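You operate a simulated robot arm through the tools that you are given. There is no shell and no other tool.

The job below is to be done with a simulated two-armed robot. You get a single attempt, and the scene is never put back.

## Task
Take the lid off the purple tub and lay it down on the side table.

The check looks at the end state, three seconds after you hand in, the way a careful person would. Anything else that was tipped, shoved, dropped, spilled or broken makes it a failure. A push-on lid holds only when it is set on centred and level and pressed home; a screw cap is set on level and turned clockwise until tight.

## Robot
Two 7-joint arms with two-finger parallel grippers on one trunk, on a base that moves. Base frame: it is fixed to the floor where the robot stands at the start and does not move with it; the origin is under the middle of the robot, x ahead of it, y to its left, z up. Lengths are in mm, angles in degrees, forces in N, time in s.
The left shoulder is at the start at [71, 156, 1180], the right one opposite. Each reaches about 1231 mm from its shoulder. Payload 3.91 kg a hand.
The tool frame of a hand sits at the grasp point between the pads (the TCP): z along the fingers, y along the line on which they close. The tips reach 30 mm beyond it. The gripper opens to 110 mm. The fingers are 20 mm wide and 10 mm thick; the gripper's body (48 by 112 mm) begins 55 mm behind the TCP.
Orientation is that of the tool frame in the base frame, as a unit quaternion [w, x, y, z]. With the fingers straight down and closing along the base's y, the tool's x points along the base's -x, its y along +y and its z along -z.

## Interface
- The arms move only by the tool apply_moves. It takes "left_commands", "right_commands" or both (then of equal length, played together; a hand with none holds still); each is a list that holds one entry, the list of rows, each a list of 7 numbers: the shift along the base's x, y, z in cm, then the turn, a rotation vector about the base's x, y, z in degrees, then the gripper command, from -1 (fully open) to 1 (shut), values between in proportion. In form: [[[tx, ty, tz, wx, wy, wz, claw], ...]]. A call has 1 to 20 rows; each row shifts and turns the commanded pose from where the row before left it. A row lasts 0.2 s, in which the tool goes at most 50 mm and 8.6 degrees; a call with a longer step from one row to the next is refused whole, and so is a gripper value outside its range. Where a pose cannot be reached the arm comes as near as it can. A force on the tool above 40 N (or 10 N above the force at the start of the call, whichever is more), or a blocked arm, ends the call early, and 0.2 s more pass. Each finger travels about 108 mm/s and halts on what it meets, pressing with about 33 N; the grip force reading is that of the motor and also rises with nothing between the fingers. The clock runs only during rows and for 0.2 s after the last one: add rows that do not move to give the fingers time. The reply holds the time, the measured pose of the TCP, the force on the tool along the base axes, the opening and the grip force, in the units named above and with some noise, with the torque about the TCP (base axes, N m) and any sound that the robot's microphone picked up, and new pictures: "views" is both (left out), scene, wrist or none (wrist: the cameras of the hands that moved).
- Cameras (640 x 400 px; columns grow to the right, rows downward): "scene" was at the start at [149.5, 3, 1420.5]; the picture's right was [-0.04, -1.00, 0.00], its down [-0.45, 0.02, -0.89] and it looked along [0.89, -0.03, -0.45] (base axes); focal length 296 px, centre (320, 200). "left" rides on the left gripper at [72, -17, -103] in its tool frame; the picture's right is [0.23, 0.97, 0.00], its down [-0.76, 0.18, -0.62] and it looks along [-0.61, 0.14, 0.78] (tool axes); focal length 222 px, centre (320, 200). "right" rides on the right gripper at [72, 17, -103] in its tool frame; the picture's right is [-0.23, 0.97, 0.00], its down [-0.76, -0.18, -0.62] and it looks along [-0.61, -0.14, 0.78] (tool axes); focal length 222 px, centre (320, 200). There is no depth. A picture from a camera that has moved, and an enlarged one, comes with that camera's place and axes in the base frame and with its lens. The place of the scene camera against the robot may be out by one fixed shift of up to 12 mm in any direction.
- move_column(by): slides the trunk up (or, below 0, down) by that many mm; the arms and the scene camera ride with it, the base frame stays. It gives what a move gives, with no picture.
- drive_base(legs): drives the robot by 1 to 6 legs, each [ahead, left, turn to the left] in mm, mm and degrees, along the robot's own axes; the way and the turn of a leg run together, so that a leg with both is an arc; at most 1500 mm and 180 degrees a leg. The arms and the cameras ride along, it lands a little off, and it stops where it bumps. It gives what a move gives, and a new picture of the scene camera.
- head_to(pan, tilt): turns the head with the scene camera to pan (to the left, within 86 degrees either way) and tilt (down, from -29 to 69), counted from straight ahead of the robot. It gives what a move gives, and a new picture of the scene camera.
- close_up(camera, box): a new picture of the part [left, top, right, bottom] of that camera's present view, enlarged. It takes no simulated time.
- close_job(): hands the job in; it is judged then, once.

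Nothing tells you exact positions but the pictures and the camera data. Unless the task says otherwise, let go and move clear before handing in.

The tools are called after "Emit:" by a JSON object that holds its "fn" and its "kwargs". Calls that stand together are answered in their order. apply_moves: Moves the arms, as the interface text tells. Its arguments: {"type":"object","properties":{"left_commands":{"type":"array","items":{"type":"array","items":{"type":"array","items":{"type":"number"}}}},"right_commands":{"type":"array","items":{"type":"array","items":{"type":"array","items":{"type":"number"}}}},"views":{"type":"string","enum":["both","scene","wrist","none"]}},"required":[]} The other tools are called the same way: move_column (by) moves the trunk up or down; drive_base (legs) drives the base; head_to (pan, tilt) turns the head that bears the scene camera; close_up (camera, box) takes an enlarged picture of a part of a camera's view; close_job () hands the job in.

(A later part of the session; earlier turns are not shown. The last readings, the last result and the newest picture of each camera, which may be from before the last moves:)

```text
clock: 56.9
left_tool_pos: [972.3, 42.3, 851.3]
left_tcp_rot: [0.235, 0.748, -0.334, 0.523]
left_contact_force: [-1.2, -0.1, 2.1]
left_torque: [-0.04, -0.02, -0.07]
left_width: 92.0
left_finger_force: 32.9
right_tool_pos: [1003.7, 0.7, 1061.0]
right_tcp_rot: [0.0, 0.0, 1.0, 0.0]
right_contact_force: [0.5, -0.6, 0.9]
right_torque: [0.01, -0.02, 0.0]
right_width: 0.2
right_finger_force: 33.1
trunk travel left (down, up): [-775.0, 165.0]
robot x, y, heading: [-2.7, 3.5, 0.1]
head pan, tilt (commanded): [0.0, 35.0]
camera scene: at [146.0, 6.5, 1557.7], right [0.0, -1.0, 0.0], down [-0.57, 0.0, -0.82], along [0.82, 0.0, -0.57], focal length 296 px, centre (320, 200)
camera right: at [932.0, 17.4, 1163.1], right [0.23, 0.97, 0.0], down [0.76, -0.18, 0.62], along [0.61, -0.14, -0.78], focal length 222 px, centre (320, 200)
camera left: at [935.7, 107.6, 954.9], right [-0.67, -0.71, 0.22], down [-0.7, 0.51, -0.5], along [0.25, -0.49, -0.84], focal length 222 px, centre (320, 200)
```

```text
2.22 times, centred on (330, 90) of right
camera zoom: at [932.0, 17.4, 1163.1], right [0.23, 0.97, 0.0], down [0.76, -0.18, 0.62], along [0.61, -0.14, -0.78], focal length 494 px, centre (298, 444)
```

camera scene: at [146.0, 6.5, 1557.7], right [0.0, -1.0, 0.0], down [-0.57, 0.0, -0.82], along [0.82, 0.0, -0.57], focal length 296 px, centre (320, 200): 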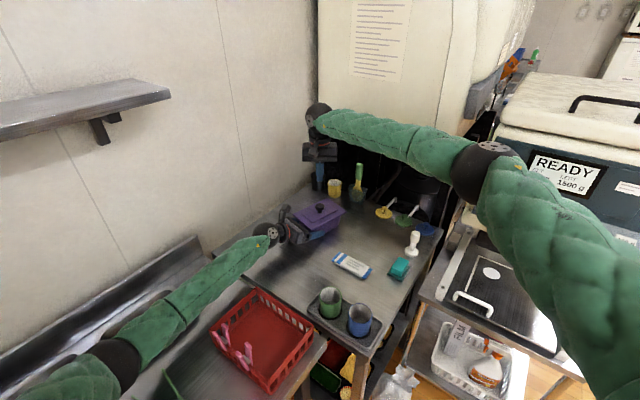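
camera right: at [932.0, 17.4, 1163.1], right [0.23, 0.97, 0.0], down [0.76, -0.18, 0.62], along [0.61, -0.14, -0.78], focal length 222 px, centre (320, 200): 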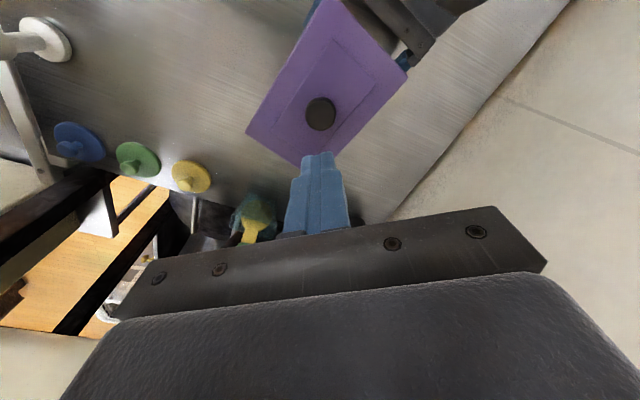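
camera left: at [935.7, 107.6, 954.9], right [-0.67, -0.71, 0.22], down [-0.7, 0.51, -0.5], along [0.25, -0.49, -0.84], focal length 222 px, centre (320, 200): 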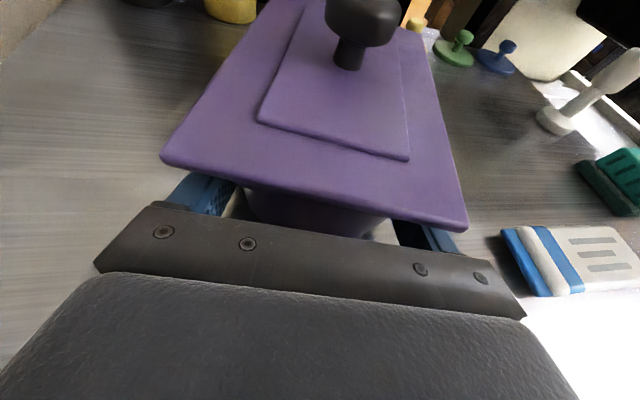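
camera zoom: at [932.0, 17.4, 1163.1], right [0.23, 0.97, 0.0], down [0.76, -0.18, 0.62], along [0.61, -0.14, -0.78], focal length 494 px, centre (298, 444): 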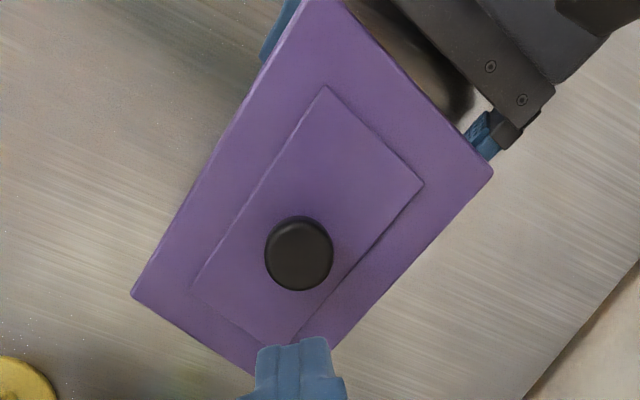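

The lid has popped loose and lies on the tub, turned by only a degree or two. I'll reopen the right hand, come back down over the knob, grip lower on it, and lift more slowly.

Emit:
{"fn": "apply_moves", "kwargs": {"right_commands": [[[0.2, 0, 0, 0, 0, 0, 0], [0, 0, 0, 0, 0, 0, -0.4], [0, 0, -3, 0, 0, 0, -0.4], [0, 0, -3.5, 0, 0, 0, -0.4], [0, 0, -2.8, 0, 0, 0, -0.4], [0, 0, 0, 0, 0, 0, -0.4]]], "views": "none"}}

Emit:
{"fn": "close_up", "kwargs": {"camera": "right", "box": [220, 80, 420, 240]}}

Emit:
{"fn": "close_up", "kwargs": {"camera": "scene", "box": [280, 180, 360, 250]}}

```text
clock: 58.3
left_tool_pos: [974.0, 42.4, 852.3]
left_tcp_rot: [0.235, 0.748, -0.334, 0.523]
left_contact_force: [0.8, -0.1, 0.5]
left_torque: [0.11, 0.02, 0.13]
left_width: 91.9
left_finger_force: 32.8
right_tool_pos: [1005.1, 1.1, 967.2]
right_tcp_rot: [0.0, 0.0, 1.0, 0.0]
right_contact_force: [-0.7, 0.6, 0.0]
right_torque: [-0.01, -0.03, -0.01]
right_width: 77.2
right_finger_force: 0.0
trunk travel left (down, up): [-775.0, 165.0]
robot x, y, heading: [-6.4, -0.8, -0.4]
head pan, tilt (commanded): [0.0, 35.0]
```

```text
2.50 times, centred on (320, 160) of right
camera zoom: at [932.6, 18.3, 1070.0], right [0.23, 0.97, 0.0], down [0.76, -0.18, 0.62], along [0.61, -0.14, -0.78], focal length 555 px, centre (320, 300)
```

zoom: 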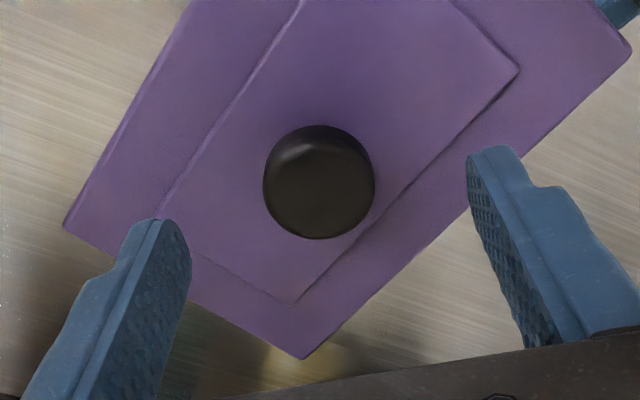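

```text
5.71 times, centred on (320, 215) of scene
camera zoom: at [146.3, 6.4, 1557.7], right [0.0, -1.0, 0.0], down [-0.57, 0.0, -0.82], along [0.82, 0.0, -0.57], focal length 1692 px, centre (320, 114)
```

zoom: 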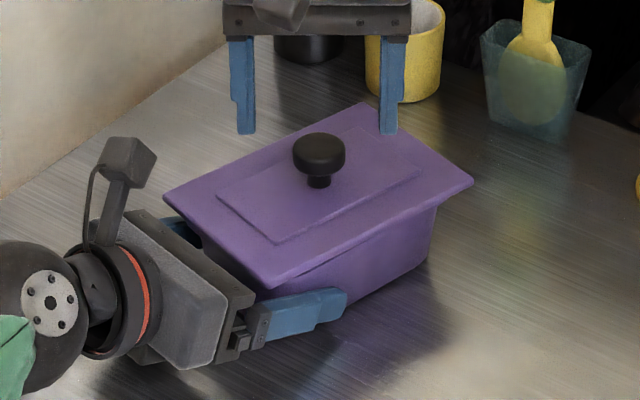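

The knob is still centred. I'll go down to TCP z ≈ 930 (3–5 mm lower than last time), close, and check the grip.

Emit:
{"fn": "apply_moves", "kwargs": {"right_commands": [[[0.05, 0, -1.3, 0, 0, 0, -0.4], [0, 0, -1.2, 0, 0, 0, -0.4], [0, 0, -0.6, 0, 0, 0, -0.4], [0, 0, -0.4, 0, 0, 0, -0.4], [0, 0, -0.25, 0, 0, 0, -0.4], [0, 0, 0, 0, 0, 0, -0.4]]], "views": "none"}}

Emit:
{"fn": "close_up", "kwargs": {"camera": "scene", "box": [290, 185, 350, 235]}}

Emit:
{"fn": "close_up", "kwargs": {"camera": "left", "box": [220, 0, 440, 150]}}

```text
clock: 59.7
left_tool_pos: [972.8, 41.3, 850.9]
left_tcp_rot: [0.235, 0.748, -0.334, 0.523]
left_contact_force: [0.4, 0.3, 0.7]
left_torque: [0.07, -0.05, 0.0]
left_width: 92.0
left_finger_force: 32.5
right_tool_pos: [1007.3, -0.8, 930.3]
right_tcp_rot: [0.0, 0.0, 1.0, -0.001]
right_contact_force: [0.6, -0.9, 0.2]
right_torque: [0.01, -0.04, 0.04]
right_width: 77.1
right_finger_force: 0.0
trunk travel left (down, up): [-775.0, 165.0]
robot x, y, heading: [-4.7, -0.9, 0.2]
head pan, tilt (commanded): [0.0, 35.0]
```

```text
8.00 times, centred on (320, 210) of scene
camera zoom: at [146.3, 6.5, 1557.7], right [0.0, -1.0, 0.0], down [-0.57, 0.0, -0.82], along [0.82, 0.0, -0.57], focal length 2369 px, centre (320, 120)
```

zoom: 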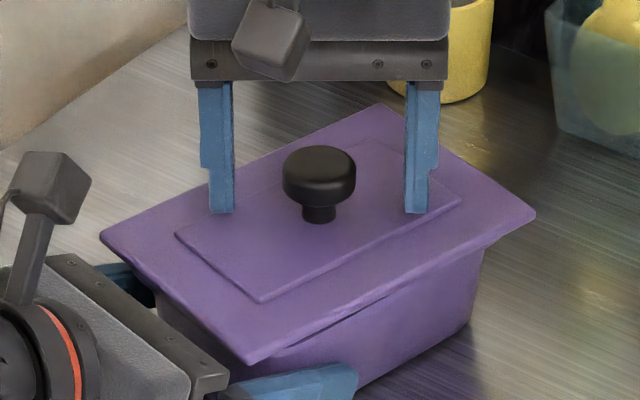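

```text
2.67 times, centred on (330, 75) of left
camera zoom: at [935.9, 107.6, 954.9], right [-0.67, -0.71, 0.22], down [-0.7, 0.51, -0.5], along [0.25, -0.49, -0.84], focal length 592 px, centre (293, 533)
```

zoom: 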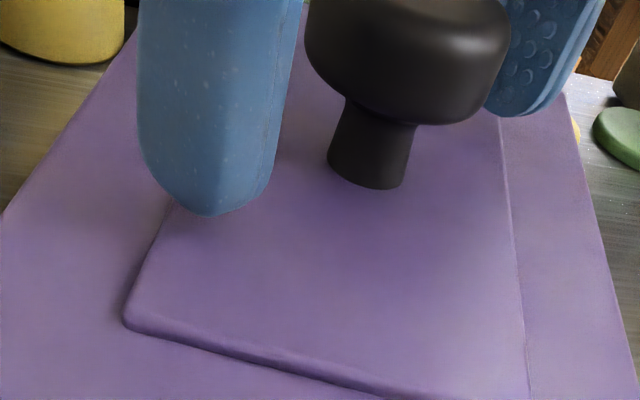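

Still free of contact with a few mm to the panel. I'll drop another 2 mm, close on the knob, then lift just 4 mm and look.

Emit:
{"fn": "apply_moves", "kwargs": {"right_commands": [[[0, 0, -0.2, 0, 0, 0, -0.4], [0, 0, 0, 0, 0, 0, -0.1], [0, 0, 0, 0, 0, 0, 0.1], [0, 0, 0, 0, 0, 0, 0.3], [0, 0, 0, 0, 0, 0, 0.4], [0, 0, 0, 0, 0, 0, 0.5], [0, 0, 0, 0, 0, 0, 1], [0, 0, 0, 0, 0, 0, 1], [0, 0, 0, 0, 0, 0, 1], [0, 0, 0.1, 0, 0, 0, 1], [0, 0, 0.1, 0, 0, 0, 1], [0, 0, 0.1, 0, 0, 0, 1], [0, 0, 0.1, 0, 0, 0, 1], [0, 0, 0, 0, 0, 0, 1]]], "views": "none"}}

Emit:
{"fn": "close_up", "kwargs": {"camera": "scene", "box": [290, 185, 350, 235]}}

Emit:
{"fn": "close_up", "kwargs": {"camera": "left", "box": [160, 0, 480, 280]}}

```text
clock: 62.7
left_tool_pos: [973.0, 42.0, 850.7]
left_tcp_rot: [0.236, 0.748, -0.335, 0.522]
left_contact_force: [-0.3, 0.5, 2.0]
left_torque: [0.02, -0.07, -0.02]
left_width: 92.2
left_finger_force: 32.5
right_tool_pos: [1008.0, -0.1, 931.4]
right_tcp_rot: [0.0, 0.0, 1.0, 0.0]
right_contact_force: [-0.4, 0.6, -1.0]
right_torque: [-0.01, -0.03, 0.0]
right_width: 32.5
right_finger_force: 32.9
trunk travel left (down, up): [-775.0, 165.0]
robot x, y, heading: [-1.4, -2.3, 0.5]
head pan, tilt (commanded): [0.0, 35.0]
```

```text
8.00 times, centred on (320, 210) of scene
camera zoom: at [146.3, 6.5, 1557.7], right [0.0, -1.0, 0.0], down [-0.57, 0.0, -0.82], along [0.82, 0.0, -0.57], focal length 2369 px, centre (320, 120)
```

zoom: 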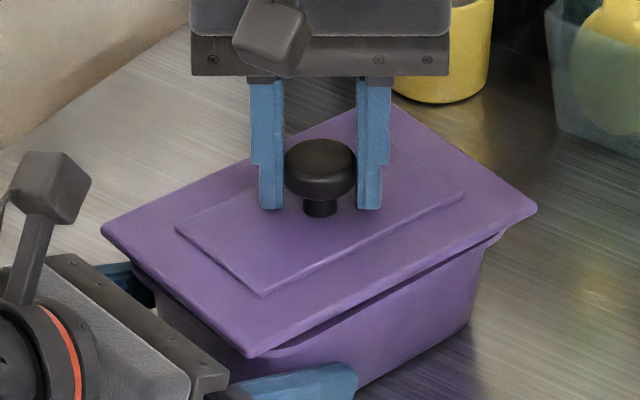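

```text
1.43 times, centred on (320, 140) of left
camera zoom: at [935.9, 107.6, 954.9], right [-0.67, -0.71, 0.22], down [-0.7, 0.51, -0.5], along [0.25, -0.49, -0.84], focal length 317 px, centre (320, 286)
```

zoom: 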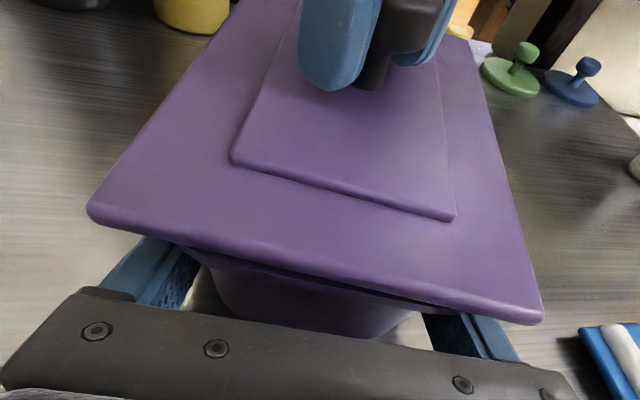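

The lid is carried now (about 1 N of weight) with an even gap all round. I'll raise it another 15 mm slowly and check.

Emit:
{"fn": "apply_moves", "kwargs": {"right_commands": [[[0, 0, 0.15, 0, 0, 0, 1], [0, 0, 0.15, 0, 0, 0, 1], [0, 0, 0.2, 0, 0, 0, 1], [0, 0, 0.2, 0, 0, 0, 1], [0, 0, 0.2, 0, 0, 0, 1], [0, 0, 0.2, 0, 0, 0, 1], [0, 0, 0.2, 0, 0, 0, 1], [0, 0, 0.2, 0, 0, 0, 1], [0, 0, 0, 0, 0, 0, 1]]], "views": "none"}}

Emit:
{"fn": "close_up", "kwargs": {"camera": "scene", "box": [290, 185, 350, 235]}}

Emit:
{"fn": "close_up", "kwargs": {"camera": "left", "box": [160, 0, 480, 280]}}

```text
clock: 64.7
left_tool_pos: [972.2, 40.8, 851.2]
left_tcp_rot: [0.235, 0.748, -0.334, 0.523]
left_contact_force: [0.0, -0.1, 0.9]
left_torque: [0.06, -0.07, 0.02]
left_width: 92.1
left_finger_force: 33.6
right_tool_pos: [1007.8, 0.2, 946.9]
right_tcp_rot: [0.001, 0.0, 1.0, 0.0]
right_contact_force: [-0.3, 0.0, -0.8]
right_torque: [-0.01, 0.0, 0.02]
right_width: 32.5
right_finger_force: 33.1
trunk travel left (down, up): [-775.0, 165.0]
robot x, y, heading: [1.3, 1.2, 0.1]
head pan, tilt (commanded): [0.0, 35.0]
```

```text
8.00 times, centred on (320, 210) of scene
camera zoom: at [146.3, 6.5, 1557.7], right [0.0, -1.0, 0.0], down [-0.57, 0.0, -0.82], along [0.82, 0.0, -0.57], focal length 2369 px, centre (320, 120)
```

zoom: 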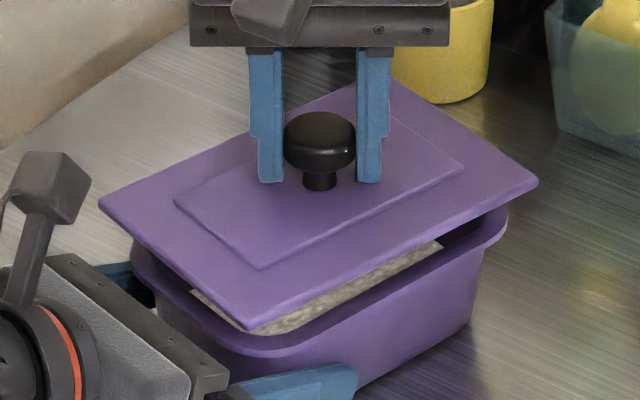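

```text
1.43 times, centred on (320, 140) of left
camera zoom: at [935.9, 107.6, 954.9], right [-0.67, -0.71, 0.22], down [-0.7, 0.51, -0.5], along [0.25, -0.49, -0.84], focal length 317 px, centre (320, 286)
```

zoom: 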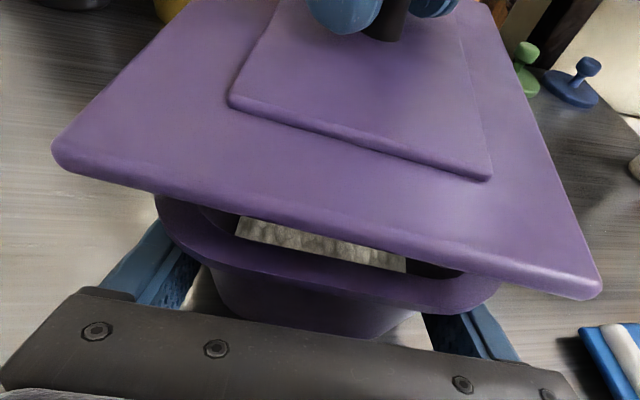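

The lid is clear of the tub and level, and the contents are visible inside. I'll keep raising gently by about 7 cm.

Emit:
{"fn": "apply_moves", "kwargs": {"right_commands": [[[0, 0, 0.2, 0, 0, 0, 1], [0, 0, 0.3, 0, 0, 0, 1], [0, 0, 0.4, 0, 0, 0, 1], [0, 0, 0.5, 0, 0, 0, 1], [0, 0, 0.5, 0, 0, 0, 1], [0, 0, 0.6, 0, 0, 0, 1], [0, 0, 0.6, 0, 0, 0, 1], [0, 0, 0.6, 0, 0, 0, 1], [0, 0, 0.6, 0, 0, 0, 1], [0, 0, 0.6, 0, 0, 0, 1], [0, 0, 0.6, 0, 0, 0, 1], [0, 0, 0.5, 0, 0, 0, 1], [0, 0, 0.4, 0, 0, 0, 1], [0, 0, 0.3, 0, 0, 0, 1], [0, 0, 0.2, 0, 0, 0, 1], [0, 0, 0, 0, 0, 0, 1]]], "views": "both"}}

Emit:
{"fn": "close_up", "kwargs": {"camera": "scene", "box": [260, 150, 360, 250]}}

```text
clock: 68.1
left_tool_pos: [973.2, 41.5, 850.4]
left_tcp_rot: [0.235, 0.748, -0.335, 0.523]
left_contact_force: [-0.6, 0.4, 0.2]
left_torque: [0.04, -0.07, 0.0]
left_width: 92.4
left_finger_force: 33.6
right_tool_pos: [1008.1, 1.3, 1015.0]
right_tcp_rot: [-0.001, 0.0, 1.0, 0.0]
right_contact_force: [0.1, 0.0, -1.4]
right_torque: [-0.01, 0.01, 0.0]
right_width: 32.2
right_finger_force: 33.1
trunk travel left (down, up): [-775.0, 165.0]
robot x, y, heading: [-1.1, -2.8, 0.0]
head pan, tilt (commanded): [0.0, 35.0]
camera scene: at [146.3, 6.5, 1557.7], right [0.0, -1.0, 0.0], down [-0.57, 0.0, -0.82], along [0.82, 0.0, -0.57], focal length 296 px, centre (320, 200)
camera right: at [934.9, 17.4, 1118.2], right [0.23, 0.97, 0.0], down [0.76, -0.18, 0.62], along [0.61, -0.14, -0.78], focal length 222 px, centre (320, 200)
```

scene: 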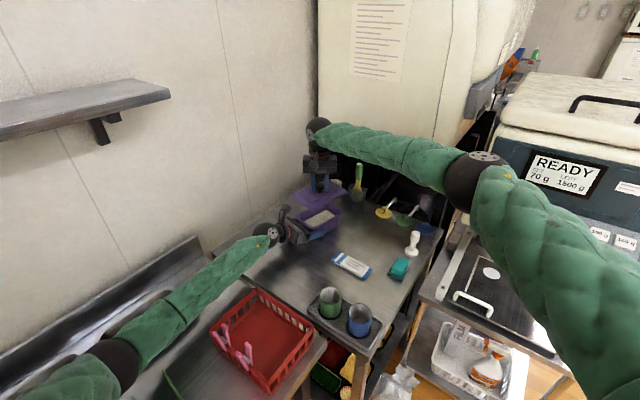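
right: 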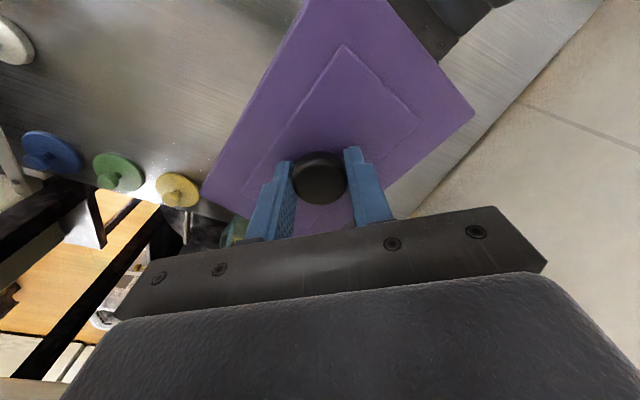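

```text
4.00 times, centred on (310, 200) of scene
camera zoom: at [146.3, 6.5, 1557.7], right [0.0, -1.0, 0.0], down [-0.57, 0.0, -0.82], along [0.82, 0.0, -0.57], focal length 1184 px, centre (360, 200)
```

zoom: 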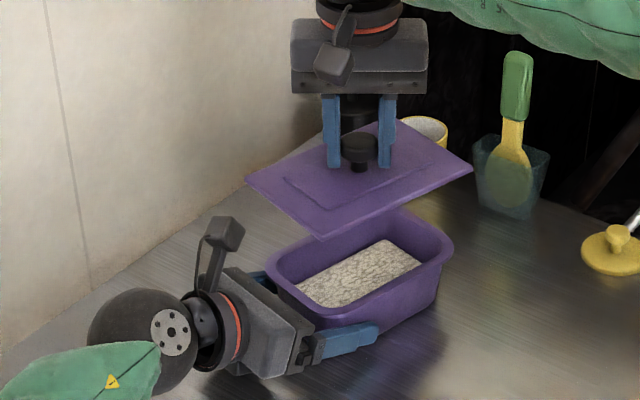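

The lid hangs level in the right hand, well above the tub of rice. There is a clear patch of table to the right of the tub around (938, −200), between the packet, sponge, pestle and small lids; I'll carry the lid over it smoothly at this height while the left hand keeps the tub steady.

Emit:
{"fn": "apply_moves", "kwargs": {"right_commands": [[[-0.16, -0.47, 0, 0, 0, 0, 1], [-0.33, -0.94, 0, 0, 0, 0, 1], [-0.49, -1.42, 0, 0, 0, 0, 1], [-0.66, -1.89, 0, 0, 0, 0, 1], [-0.66, -1.89, 0, 0, 0, 0, 1], [-0.66, -1.89, 0, 0, 0, 0, 1], [-0.66, -1.89, 0, 0, 0, 0, 1], [-0.66, -1.89, 0, 0, 0, 0, 1], [-0.66, -1.89, 0, 0, 0, 0, 1], [-0.66, -1.89, 0, 0, 0, 0, 1], [-0.49, -1.42, 0, 0, 0, 0, 1], [-0.43, -1.23, 0, 0, 0, 0, 1], [-0.33, -0.94, 0, 0, 0, 0, 1], [-0.16, -0.47, 0, 0, 0, 0, 1], [0, 0, 0, 0, 0, 0, 1]]], "views": "both"}}

Emit:
{"fn": "close_up", "kwargs": {"camera": "scene", "box": [300, 170, 460, 290]}}

```text
clock: 71.3
left_tool_pos: [973.1, 43.1, 851.2]
left_tcp_rot: [0.235, 0.748, -0.334, 0.523]
left_contact_force: [-1.0, 0.7, -0.7]
left_torque: [0.09, 0.07, -0.03]
left_width: 92.2
left_finger_force: 33.2
right_tool_pos: [939.1, -201.1, 1015.8]
right_tcp_rot: [0.0, 0.0, 1.0, -0.001]
right_contact_force: [0.3, 1.0, -1.5]
right_torque: [0.0, -0.02, -0.04]
right_width: 32.4
right_finger_force: 32.6
trunk travel left (down, up): [-775.0, 165.0]
robot x, y, heading: [-0.6, -1.5, 0.1]
head pan, tilt (commanded): [0.0, 35.0]
camera scene: at [146.3, 6.4, 1557.7], right [0.0, -1.0, 0.0], down [-0.57, 0.0, -0.82], along [0.82, 0.0, -0.57], focal length 296 px, centre (320, 200)
camera right: at [865.4, -184.6, 1118.5], right [0.23, 0.97, 0.0], down [0.76, -0.18, 0.62], along [0.61, -0.14, -0.78], focal length 222 px, centre (320, 200)
```

scene: 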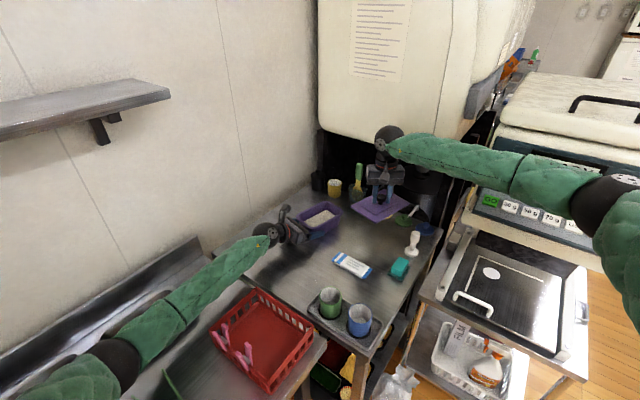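
right: 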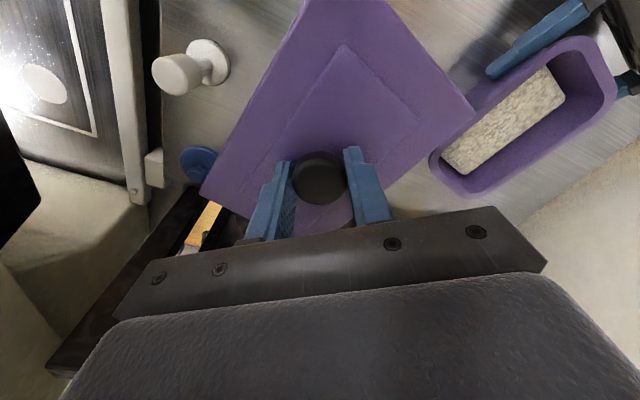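

```text
3.33 times, centred on (380, 230) of scene
camera zoom: at [146.3, 6.4, 1557.7], right [0.0, -1.0, 0.0], down [-0.57, 0.0, -0.82], along [0.82, 0.0, -0.57], focal length 987 px, centre (120, 100)
```

zoom: 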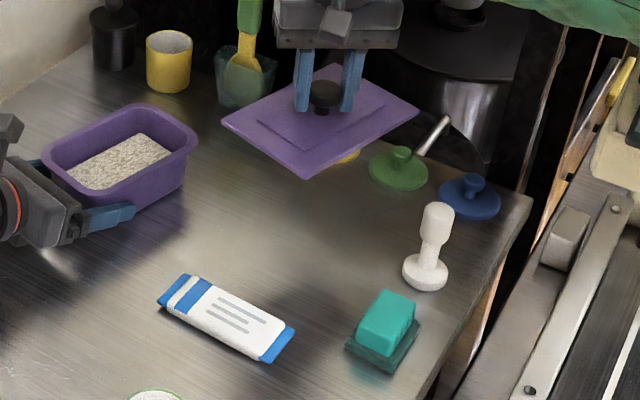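

The lid is over the clear patch. Clearances are about 30–60 mm all round; I'll shift it a few mm toward the tub to balance them and lower to about 25 mm above the table.

Emit:
{"fn": "apply_moves", "kwargs": {"right_commands": [[[-0.1, 0.3, -0.5, 0, 0, 0, 1], [-0.2, 0.4, -1.0, 0, 0, 0, 1], [0, 0, -1.5, 0, 0, 0, 1], [0, 0, -2, 0, 0, 0, 1], [0, 0, -2, 0, 0, 0, 1], [0, 0, -2, 0, 0, 0, 1], [0, 0, -1.5, 0, 0, 0, 1], [0, 0, -1, 0, 0, 0, 1], [0, 0, -0.6, 0, 0, 0, 1], [0, 0, -0.4, 0, 0, 0, 1], [0, 0, 0, 0, 0, 0, 1]]], "views": "both"}}

Emit:
{"fn": "close_up", "kwargs": {"camera": "scene", "box": [320, 190, 440, 280]}}

```text
clock: 73.7
left_tool_pos: [973.2, 41.0, 849.8]
left_tcp_rot: [0.236, 0.748, -0.335, 0.523]
left_contact_force: [-0.2, -0.4, 0.2]
left_torque: [0.08, -0.1, -0.02]
left_width: 91.9
left_finger_force: 33.1
right_tool_pos: [934.3, -193.9, 890.8]
right_tcp_rot: [-0.001, 0.0, 1.0, -0.001]
right_contact_force: [0.4, -0.3, -0.5]
right_torque: [0.02, -0.02, -0.01]
right_width: 32.3
right_finger_force: 33.4
trunk travel left (down, up): [-775.0, 165.0]
robot x, y, heading: [-2.0, -1.8, 0.0]
head pan, tilt (commanded): [0.0, 35.0]
camera scene: at [146.4, 6.4, 1557.7], right [0.0, -1.0, 0.0], down [-0.57, 0.0, -0.82], along [0.82, 0.0, -0.57], focal length 296 px, centre (320, 200)
camera right: at [862.3, -177.3, 993.3], right [0.23, 0.97, 0.0], down [0.76, -0.18, 0.62], along [0.61, -0.14, -0.78], focal length 222 px, centre (320, 200)
```

scene: 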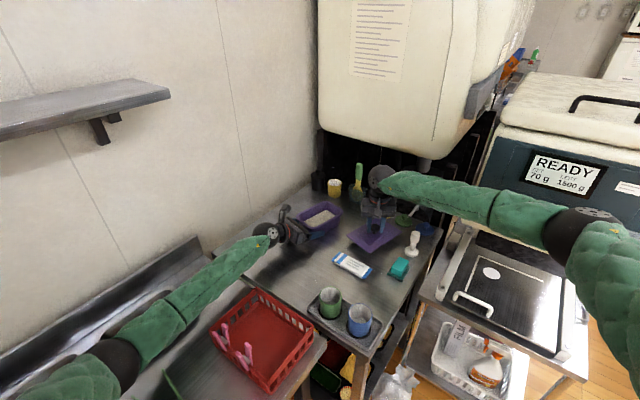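
right: 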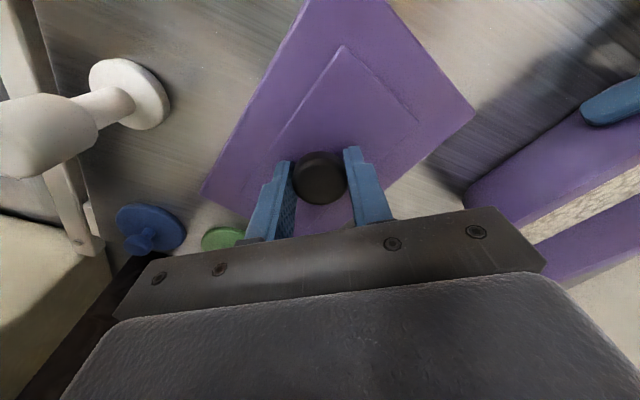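

```text
4.44 times, centred on (380, 235) of scene
camera zoom: at [146.4, 6.4, 1557.7], right [0.0, -1.0, 0.0], down [-0.57, 0.0, -0.82], along [0.82, 0.0, -0.57], focal length 1316 px, centre (53, 44)
```

zoom: 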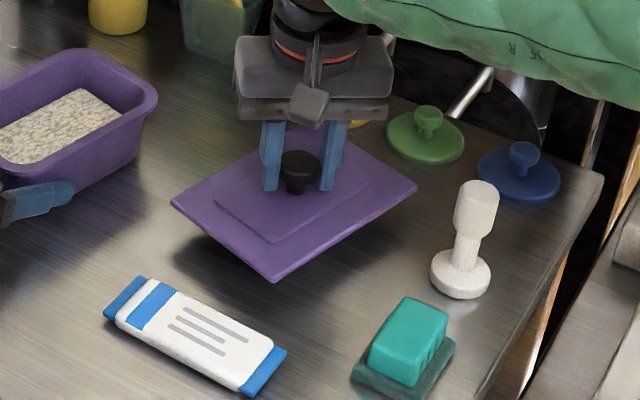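

The lid is above its spot with clearance all round. I'll lower slowly now, checking the force for touchdown.

Emit:
{"fn": "apply_moves", "kwargs": {"right_commands": [[[0, 0, -0.3, 0, 0, 0, 1], [0, 0, -0.4, 0, 0, 0, 1], [0, 0, -0.4, 0, 0, 0, 1], [0, 0, -0.3, 0, 0, 0, 1], [0, 0, 0, 0, 0, 0, 1]]], "views": "none"}}

Emit:
{"fn": "close_up", "kwargs": {"camera": "scene", "box": [340, 200, 420, 260]}}

```text
clock: 74.9
left_tool_pos: [973.5, 42.1, 851.4]
left_tcp_rot: [0.235, 0.748, -0.334, 0.524]
left_contact_force: [-0.7, 0.6, -0.7]
left_torque: [0.02, -0.05, 0.0]
left_width: 92.0
left_finger_force: 33.4
right_tool_pos: [935.4, -194.6, 877.2]
right_tcp_rot: [0.0, 0.002, 1.0, 0.001]
right_contact_force: [0.3, -1.0, -0.8]
right_torque: [-0.01, 0.05, 0.03]
right_width: 32.4
right_finger_force: 33.1
trunk travel left (down, up): [-775.0, 165.0]
robot x, y, heading: [-2.8, -1.9, 0.0]
head pan, tilt (commanded): [0.0, 35.0]
```

```text
6.67 times, centred on (380, 230) of scene
camera zoom: at [146.4, 6.3, 1557.7], right [0.0, -1.0, 0.0], down [-0.57, 0.0, -0.82], along [0.82, 0.0, -0.57], focal length 1974 px, centre (-80, 0)
```

zoom: 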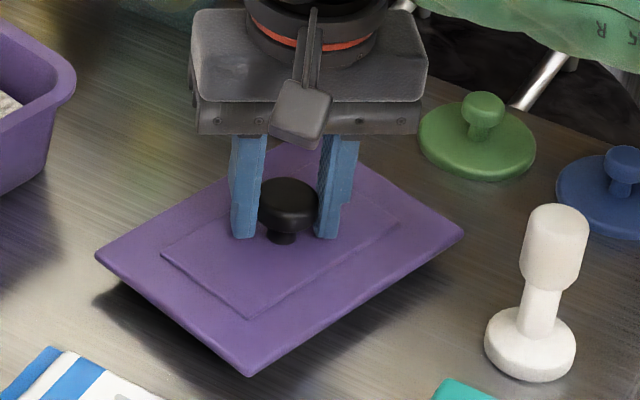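

Shadow shows it still roughly a centimetre up. Continuing down in small steps.

Emit:
{"fn": "apply_moves", "kwargs": {"right_commands": [[[0, 0, -0.2, 0, 0, 0, 1], [0, 0, -0.2, 0, 0, 0, 1], [0, 0, -0.2, 0, 0, 0, 1], [0, 0, 0, 0, 0, 0, 1]]], "views": "none"}}

Emit:
{"fn": "close_up", "kwargs": {"camera": "scene", "box": [340, 200, 420, 260]}}

```text
clock: 75.9
left_tool_pos: [972.7, 41.9, 851.8]
left_tcp_rot: [0.235, 0.748, -0.334, 0.524]
left_contact_force: [-0.6, 0.0, 0.9]
left_torque: [0.04, -0.07, -0.02]
left_width: 92.2
left_finger_force: 33.3
right_tool_pos: [934.9, -193.8, 871.5]
right_tcp_rot: [0.0, 0.0, 1.0, 0.0]
right_contact_force: [-0.9, -0.2, -0.3]
right_torque: [0.04, -0.01, 0.01]
right_width: 32.3
right_finger_force: 32.8
trunk travel left (down, up): [-775.0, 165.0]
robot x, y, heading: [1.1, -1.0, -0.1]
head pan, tilt (commanded): [0.0, 35.0]
```

```text
6.67 times, centred on (380, 230) of scene
camera zoom: at [146.4, 6.3, 1557.7], right [0.0, -1.0, 0.0], down [-0.57, 0.0, -0.82], along [0.82, 0.0, -0.57], focal length 1974 px, centre (-80, 0)
```

zoom: 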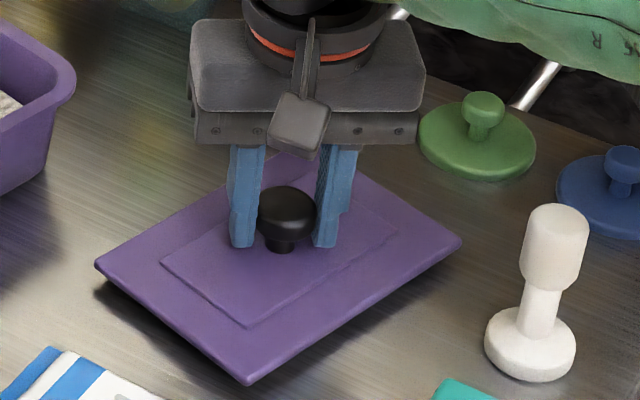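

A thin gap remains. I'll step down in 1 mm rows.

Emit:
{"fn": "apply_moves", "kwargs": {"right_commands": [[[0, 0, -0.1, 0, 0, 0, 1], [0, 0, -0.1, 0, 0, 0, 1], [0, 0, -0.1, 0, 0, 0, 1], [0, 0, 0, 0, 0, 0, 1]]], "views": "none"}}

Emit:
{"fn": "close_up", "kwargs": {"camera": "scene", "box": [340, 220, 400, 265]}}

```text
clock: 76.9
left_tool_pos: [972.9, 42.1, 851.8]
left_tcp_rot: [0.235, 0.748, -0.334, 0.523]
left_contact_force: [-0.2, 0.6, 0.0]
left_torque: [0.06, -0.07, -0.01]
left_width: 92.1
left_finger_force: 33.1
right_tool_pos: [935.1, -193.5, 866.5]
right_tcp_rot: [-0.001, 0.0, 1.0, 0.0]
right_contact_force: [-0.4, 0.6, -0.7]
right_torque: [-0.01, 0.01, -0.02]
right_width: 32.5
right_finger_force: 33.1
trunk travel left (down, up): [-775.0, 165.0]
robot x, y, heading: [0.0, 2.3, 0.1]
head pan, tilt (commanded): [0.0, 35.0]
```

```text
8.89 times, centred on (370, 242) of scene
camera zoom: at [146.4, 6.3, 1557.7], right [0.0, -1.0, 0.0], down [-0.57, 0.0, -0.82], along [0.82, 0.0, -0.57], focal length 2632 px, centre (-124, -178)
```

zoom: 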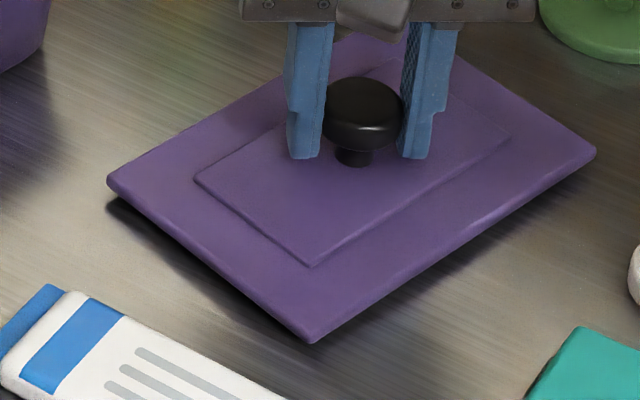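

Almost down; force is still just the lid's weight. Another 2 mm.

Emit:
{"fn": "apply_moves", "kwargs": {"right_commands": [[[0, 0, -0.1, 0, 0, 0, 1], [0, 0, -0.1, 0, 0, 0, 1], [0, 0, 0, 0, 0, 0, 1]]], "views": "none"}}

Emit:
{"fn": "close_up", "kwargs": {"camera": "scene", "box": [340, 220, 400, 265]}}

```text
clock: 77.7
left_tool_pos: [972.6, 42.5, 851.4]
left_tcp_rot: [0.235, 0.748, -0.334, 0.523]
left_contact_force: [0.1, -0.3, 0.0]
left_torque: [0.02, -0.08, -0.06]
left_width: 91.8
left_finger_force: 33.3
right_tool_pos: [934.9, -194.4, 864.8]
right_tcp_rot: [0.0, 0.0, 1.0, 0.0]
right_contact_force: [0.5, -0.5, -1.1]
right_torque: [0.02, 0.01, -0.01]
right_width: 32.4
right_finger_force: 33.2
trunk travel left (down, up): [-775.0, 165.0]
robot x, y, heading: [-4.1, 0.1, -0.1]
head pan, tilt (commanded): [0.0, 35.0]
```

```text
8.89 times, centred on (370, 242) of scene
camera zoom: at [146.4, 6.3, 1557.7], right [0.0, -1.0, 0.0], down [-0.57, 0.0, -0.82], along [0.82, 0.0, -0.57], focal length 2632 px, centre (-124, -178)
```

zoom: 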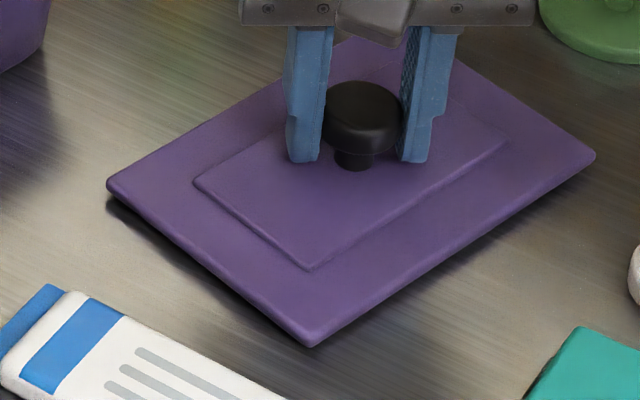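

Still hanging by its weight, with a thin shadow gap. Another 2 mm in 1 mm rows.

Emit:
{"fn": "apply_moves", "kwargs": {"right_commands": [[[0, 0, -0.1, 0, 0, 0, 1], [0, 0, -0.1, 0, 0, 0, 1], [0, 0, 0, 0, 0, 0, 1]]], "views": "none"}}

Emit:
{"fn": "close_up", "kwargs": {"camera": "scene", "box": [340, 220, 400, 265]}}

```text
clock: 78.5
left_tool_pos: [972.4, 41.5, 851.9]
left_tcp_rot: [0.235, 0.748, -0.334, 0.523]
left_contact_force: [0.6, -0.5, 0.4]
left_torque: [0.06, -0.08, -0.02]
left_width: 92.2
left_finger_force: 32.3
right_tool_pos: [934.0, -194.1, 865.1]
right_tcp_rot: [0.0, 0.001, 1.0, 0.0]
right_contact_force: [0.5, -0.6, -0.6]
right_torque: [0.04, 0.01, 0.01]
right_width: 32.4
right_finger_force: 32.9
trunk travel left (down, up): [-775.0, 165.0]
robot x, y, heading: [2.3, -0.5, -0.0]
head pan, tilt (commanded): [0.0, 35.0]
```

```text
8.89 times, centred on (370, 242) of scene
camera zoom: at [146.4, 6.3, 1557.7], right [0.0, -1.0, 0.0], down [-0.57, 0.0, -0.82], along [0.82, 0.0, -0.57], focal length 2632 px, centre (-124, -178)
```

zoom: 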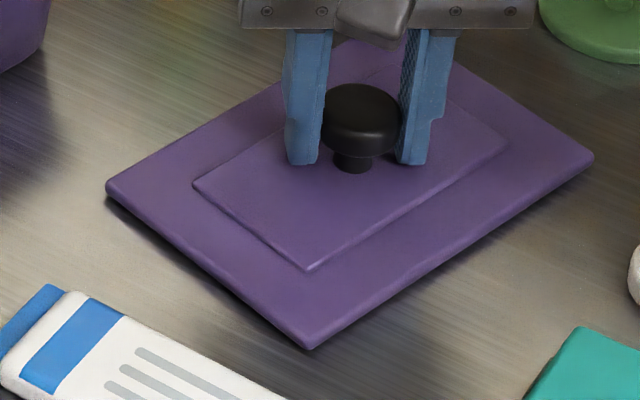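

It is still sinking freely. Another 2 mm.

Emit:
{"fn": "apply_moves", "kwargs": {"right_commands": [[[0, 0, -0.1, 0, 0, 0, 1], [0, 0, -0.1, 0, 0, 0, 1], [0, 0, 0, 0, 0, 0, 1]]], "views": "none"}}

Emit:
{"fn": "close_up", "kwargs": {"camera": "scene", "box": [340, 220, 400, 265]}}

```text
clock: 79.3
left_tool_pos: [972.2, 41.3, 851.0]
left_tcp_rot: [0.234, 0.748, -0.334, 0.524]
left_contact_force: [0.1, 0.2, -0.8]
left_torque: [0.12, 0.12, 0.01]
left_width: 92.1
left_finger_force: 33.3
right_tool_pos: [935.6, -193.6, 862.3]
right_tcp_rot: [0.0, 0.0, 1.0, 0.0]
right_contact_force: [-0.6, -0.1, 8.2]
right_torque: [-0.05, 0.22, 0.01]
right_width: 32.5
right_finger_force: 33.2
trunk travel left (down, up): [-775.0, 165.0]
robot x, y, heading: [2.1, -0.8, 0.2]
head pan, tilt (commanded): [0.0, 35.0]
```

```text
8.89 times, centred on (370, 242) of scene
camera zoom: at [145.8, 6.4, 1557.8], right [0.0, -1.0, 0.0], down [-0.57, 0.0, -0.82], along [0.82, 0.0, -0.57], focal length 2632 px, centre (-124, -178)
```

zoom: 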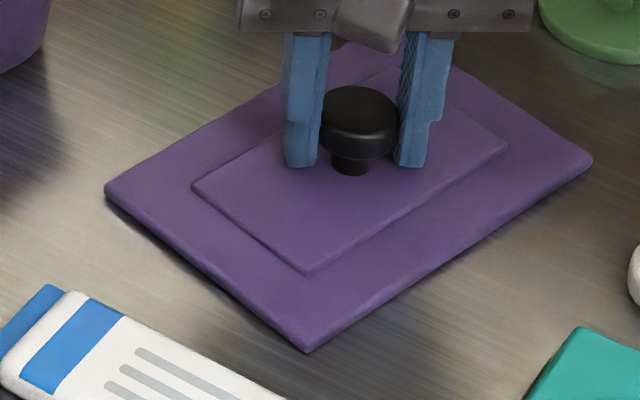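

Touchdown: 8 N upward, so the lid is on the table. I'll ease off slightly, open the fingers, and rise straight up.

Emit:
{"fn": "apply_moves", "kwargs": {"right_commands": [[[0, 0, 0.05, 0, 0, 0, 1], [0, 0, 0, 0, 0, 0, 0.4], [0, 0, 0, 0, 0, 0, 0.1], [0, 0, 0, 0, 0, 0, -0.2], [0, 0, 0, 0, 0, 0, -0.4], [0, 0, 0, 0, 0, 0, -0.4], [0, 0, 0.5, 0, 0, 0, -0.4], [0, 0, 1.5, 0, 0, 0, -0.4], [0, 0, 3, 0, 0, 0, -0.4], [0, 0, 4, 0, 0, 0, -0.4], [0, 0, 4, 0, 0, 0, -0.4], [0, 0, 4, 0, 0, 0, -0.4], [0, 0, 4, 0, 0, 0, -0.4], [0, 0, 0, 0, 0, 0, -0.4]]], "views": "both"}}

Emit:
{"fn": "close_up", "kwargs": {"camera": "scene", "box": [300, 180, 440, 285]}}

```text
clock: 82.3
left_tool_pos: [973.0, 41.5, 850.5]
left_tcp_rot: [0.235, 0.748, -0.334, 0.523]
left_contact_force: [0.1, -1.4, -0.3]
left_torque: [-0.12, -0.12, 0.02]
left_width: 92.2
left_finger_force: 32.9
right_tool_pos: [935.1, -192.4, 1070.5]
right_tcp_rot: [-0.001, 0.0, 1.0, 0.001]
right_contact_force: [0.4, 0.6, -0.3]
right_torque: [0.01, -0.04, 0.0]
right_width: 76.8
right_finger_force: 0.0
trunk travel left (down, up): [-775.0, 165.0]
robot x, y, heading: [2.0, -0.2, -0.3]
head pan, tilt (commanded): [0.0, 35.0]
camera scene: at [146.6, 6.2, 1557.7], right [0.0, -1.0, 0.0], down [-0.57, 0.0, -0.82], along [0.82, 0.0, -0.57], focal length 296 px, centre (320, 200)
camera right: at [862.5, -176.6, 1173.8], right [0.23, 0.97, 0.0], down [0.76, -0.18, 0.62], along [0.61, -0.14, -0.78], focal length 222 px, centre (320, 200)
```

scene: 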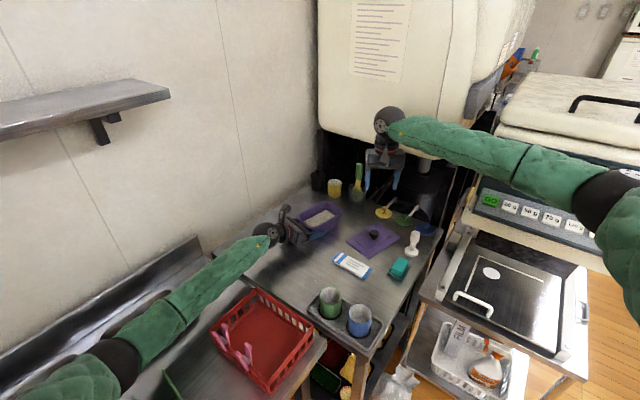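
right: 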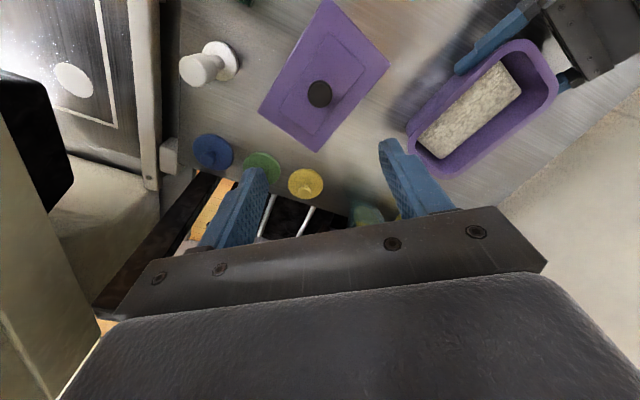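

```text
3.81 times, centred on (370, 232) of scene
camera zoom: at [146.6, 6.2, 1557.7], right [0.0, -1.0, 0.0], down [-0.57, 0.0, -0.82], along [0.82, 0.0, -0.57], focal length 1128 px, centre (130, 76)
```

zoom: 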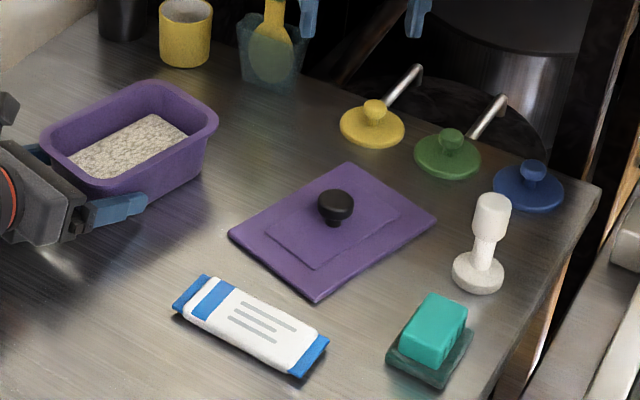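

The lid lies flat on the table, clear of everything. Now I'll open the left hand and back it straight out along the tub's axis.

Emit:
{"fn": "apply_moves", "kwargs": {"left_commands": [[[0, 0, 0, 0, 0, 0, -0.6], [0, 0, 0, 0, 0, 0, -0.8], [0, 0, 0, 0, 0, 0, -1], [0, 0, 0, 0, 0, 0, -1], [0, 0, 0, 0, 0, 0, -1]]], "views": "none"}}

Emit:
{"fn": "close_up", "kwargs": {"camera": "scene", "box": [260, 180, 360, 260]}}

Emit:
{"fn": "close_up", "kwargs": {"camera": "left", "box": [160, 80, 480, 280]}}

```text
clock: 83.5
left_tool_pos: [972.5, 42.1, 850.7]
left_tcp_rot: [0.236, 0.747, -0.334, 0.524]
left_contact_force: [0.1, 1.0, -0.1]
left_torque: [0.02, 0.02, 0.0]
left_width: 110.1
left_finger_force: 0.0
right_tool_pos: [934.4, -193.4, 1070.4]
right_tcp_rot: [0.0, -0.001, 1.0, 0.0]
right_contact_force: [0.3, 0.3, -0.6]
right_torque: [0.01, -0.01, 0.01]
right_width: 77.1
right_finger_force: 0.0
trunk travel left (down, up): [-775.0, 165.0]
robot x, y, heading: [0.2, -1.5, -0.0]
head pan, tilt (commanded): [0.0, 35.0]
```

```text
5.00 times, centred on (310, 220) of scene
camera zoom: at [146.4, 6.4, 1557.7], right [0.0, -1.0, 0.0], down [-0.57, 0.0, -0.82], along [0.82, 0.0, -0.57], focal length 1480 px, centre (370, 100)
```

zoom: 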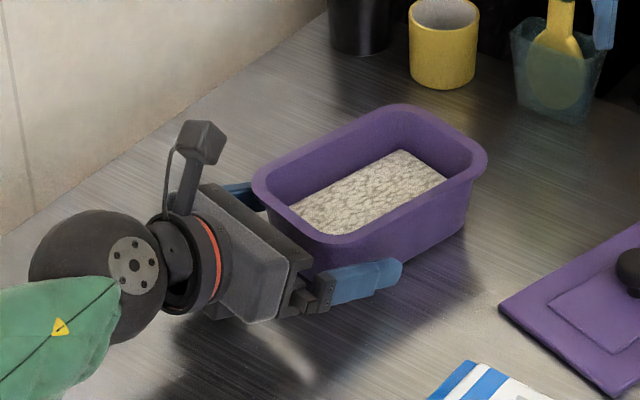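

```text
2.00 times, centred on (320, 180) of left
camera zoom: at [936.0, 107.5, 954.8], right [-0.67, -0.71, 0.22], down [-0.7, 0.51, -0.5], along [0.25, -0.49, -0.84], focal length 444 px, centre (320, 240)
```

zoom: 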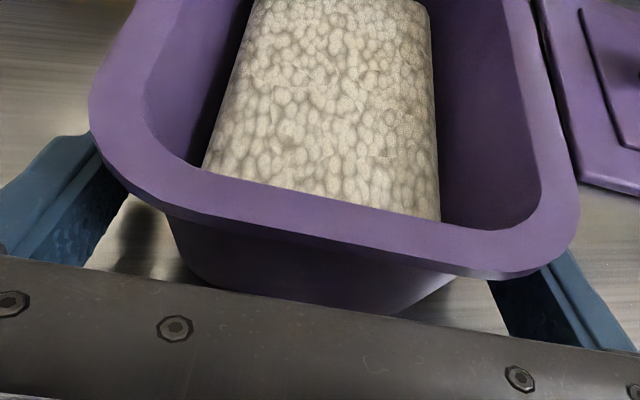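

The left fingers are open and clear of the tub's sides. I'll back out 13 cm along the tub's axis slowly, then rise.

Emit:
{"fn": "apply_moves", "kwargs": {"left_commands": [[[-0.334, 0.373, 0, 0, 0, 0, -1], [-0.667, 0.745, 0, 0, 0, 0, -1], [-1.0, 1.118, 0, 0, 0, 0, -1], [-1.334, 1.49, 0, 0, 0, 0, -1], [-1.334, 1.49, 0, 0, 0, 0, -1], [-1.334, 1.49, 0, 0, 0, 0, -1], [-1.334, 1.49, 0, 0, 0, 0, -1], [-1.334, 1.49, 0, 0, 0, 0, -1], [0, 0, 2, 0, 0, 0, -1], [0, 0, 4, 0, 0, 0, -1], [0, 0, 4, 0, 0, 0, -1], [0, 0, 4, 0, 0, 0, -1], [0, 0, 4, 0, 0, 0, -1], [0, 0, 0, 0, 0, 0, -1]]], "views": "both"}}

Emit:
{"fn": "close_up", "kwargs": {"camera": "scene", "box": [240, 170, 440, 290]}}

```text
clock: 86.5
left_tool_pos: [887.2, 139.2, 1032.7]
left_tcp_rot: [0.235, 0.748, -0.334, 0.523]
left_contact_force: [-0.7, -0.1, -0.9]
left_torque: [0.02, -0.01, -0.03]
left_width: 109.9
left_finger_force: 0.1
right_tool_pos: [935.6, -192.6, 1071.3]
right_tcp_rot: [-0.001, 0.0, 1.0, 0.0]
right_contact_force: [0.8, 0.3, 0.4]
right_torque: [-0.01, -0.01, 0.0]
right_width: 76.7
right_finger_force: 0.1
trunk travel left (down, up): [-775.0, 165.0]
robot x, y, heading: [1.0, 0.5, -0.2]
head pan, tilt (commanded): [0.0, 35.0]
camera scene: at [146.6, 6.6, 1557.6], right [0.0, -1.0, 0.0], down [-0.57, 0.0, -0.82], along [0.82, 0.0, -0.57], focal length 296 px, centre (320, 200)
camera left: at [849.9, 204.9, 1135.9], right [-0.67, -0.71, 0.22], down [-0.7, 0.51, -0.5], along [0.24, -0.49, -0.84], focal length 222 px, centre (320, 200)
```

scene: 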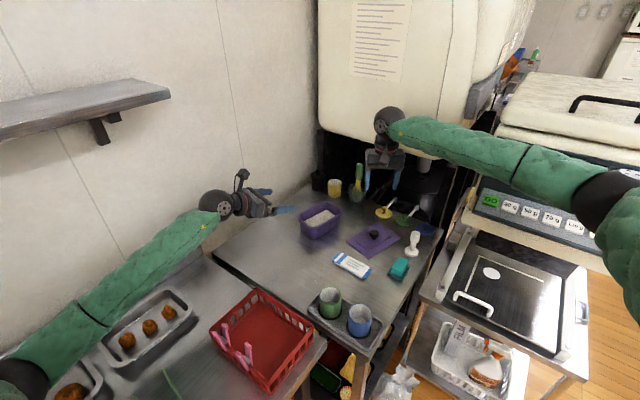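
left: 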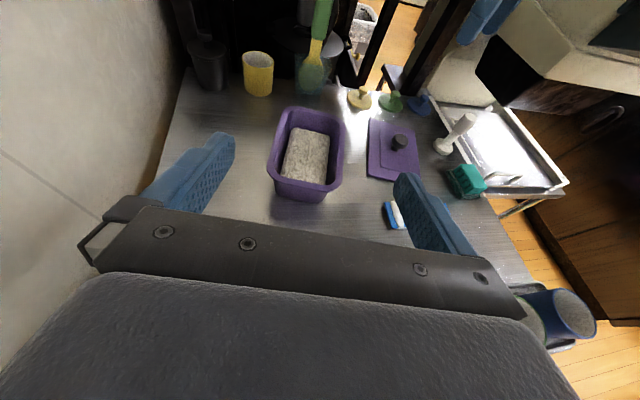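

```text
3.20 times, centred on (340, 230) of scene
camera zoom: at [146.6, 6.6, 1557.6], right [0.0, -1.0, 0.0], down [-0.57, 0.0, -0.82], along [0.82, 0.0, -0.57], focal length 948 px, centre (256, 104)
```

zoom: 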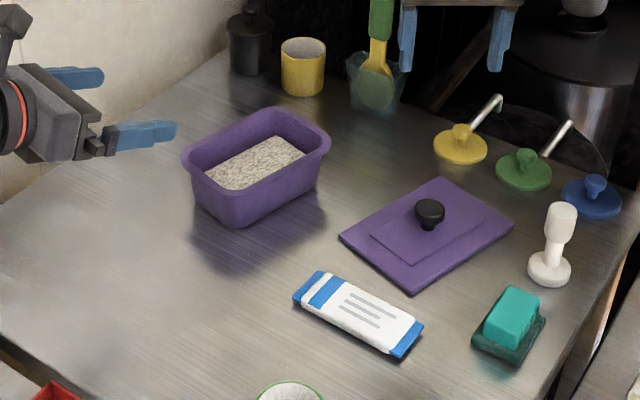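

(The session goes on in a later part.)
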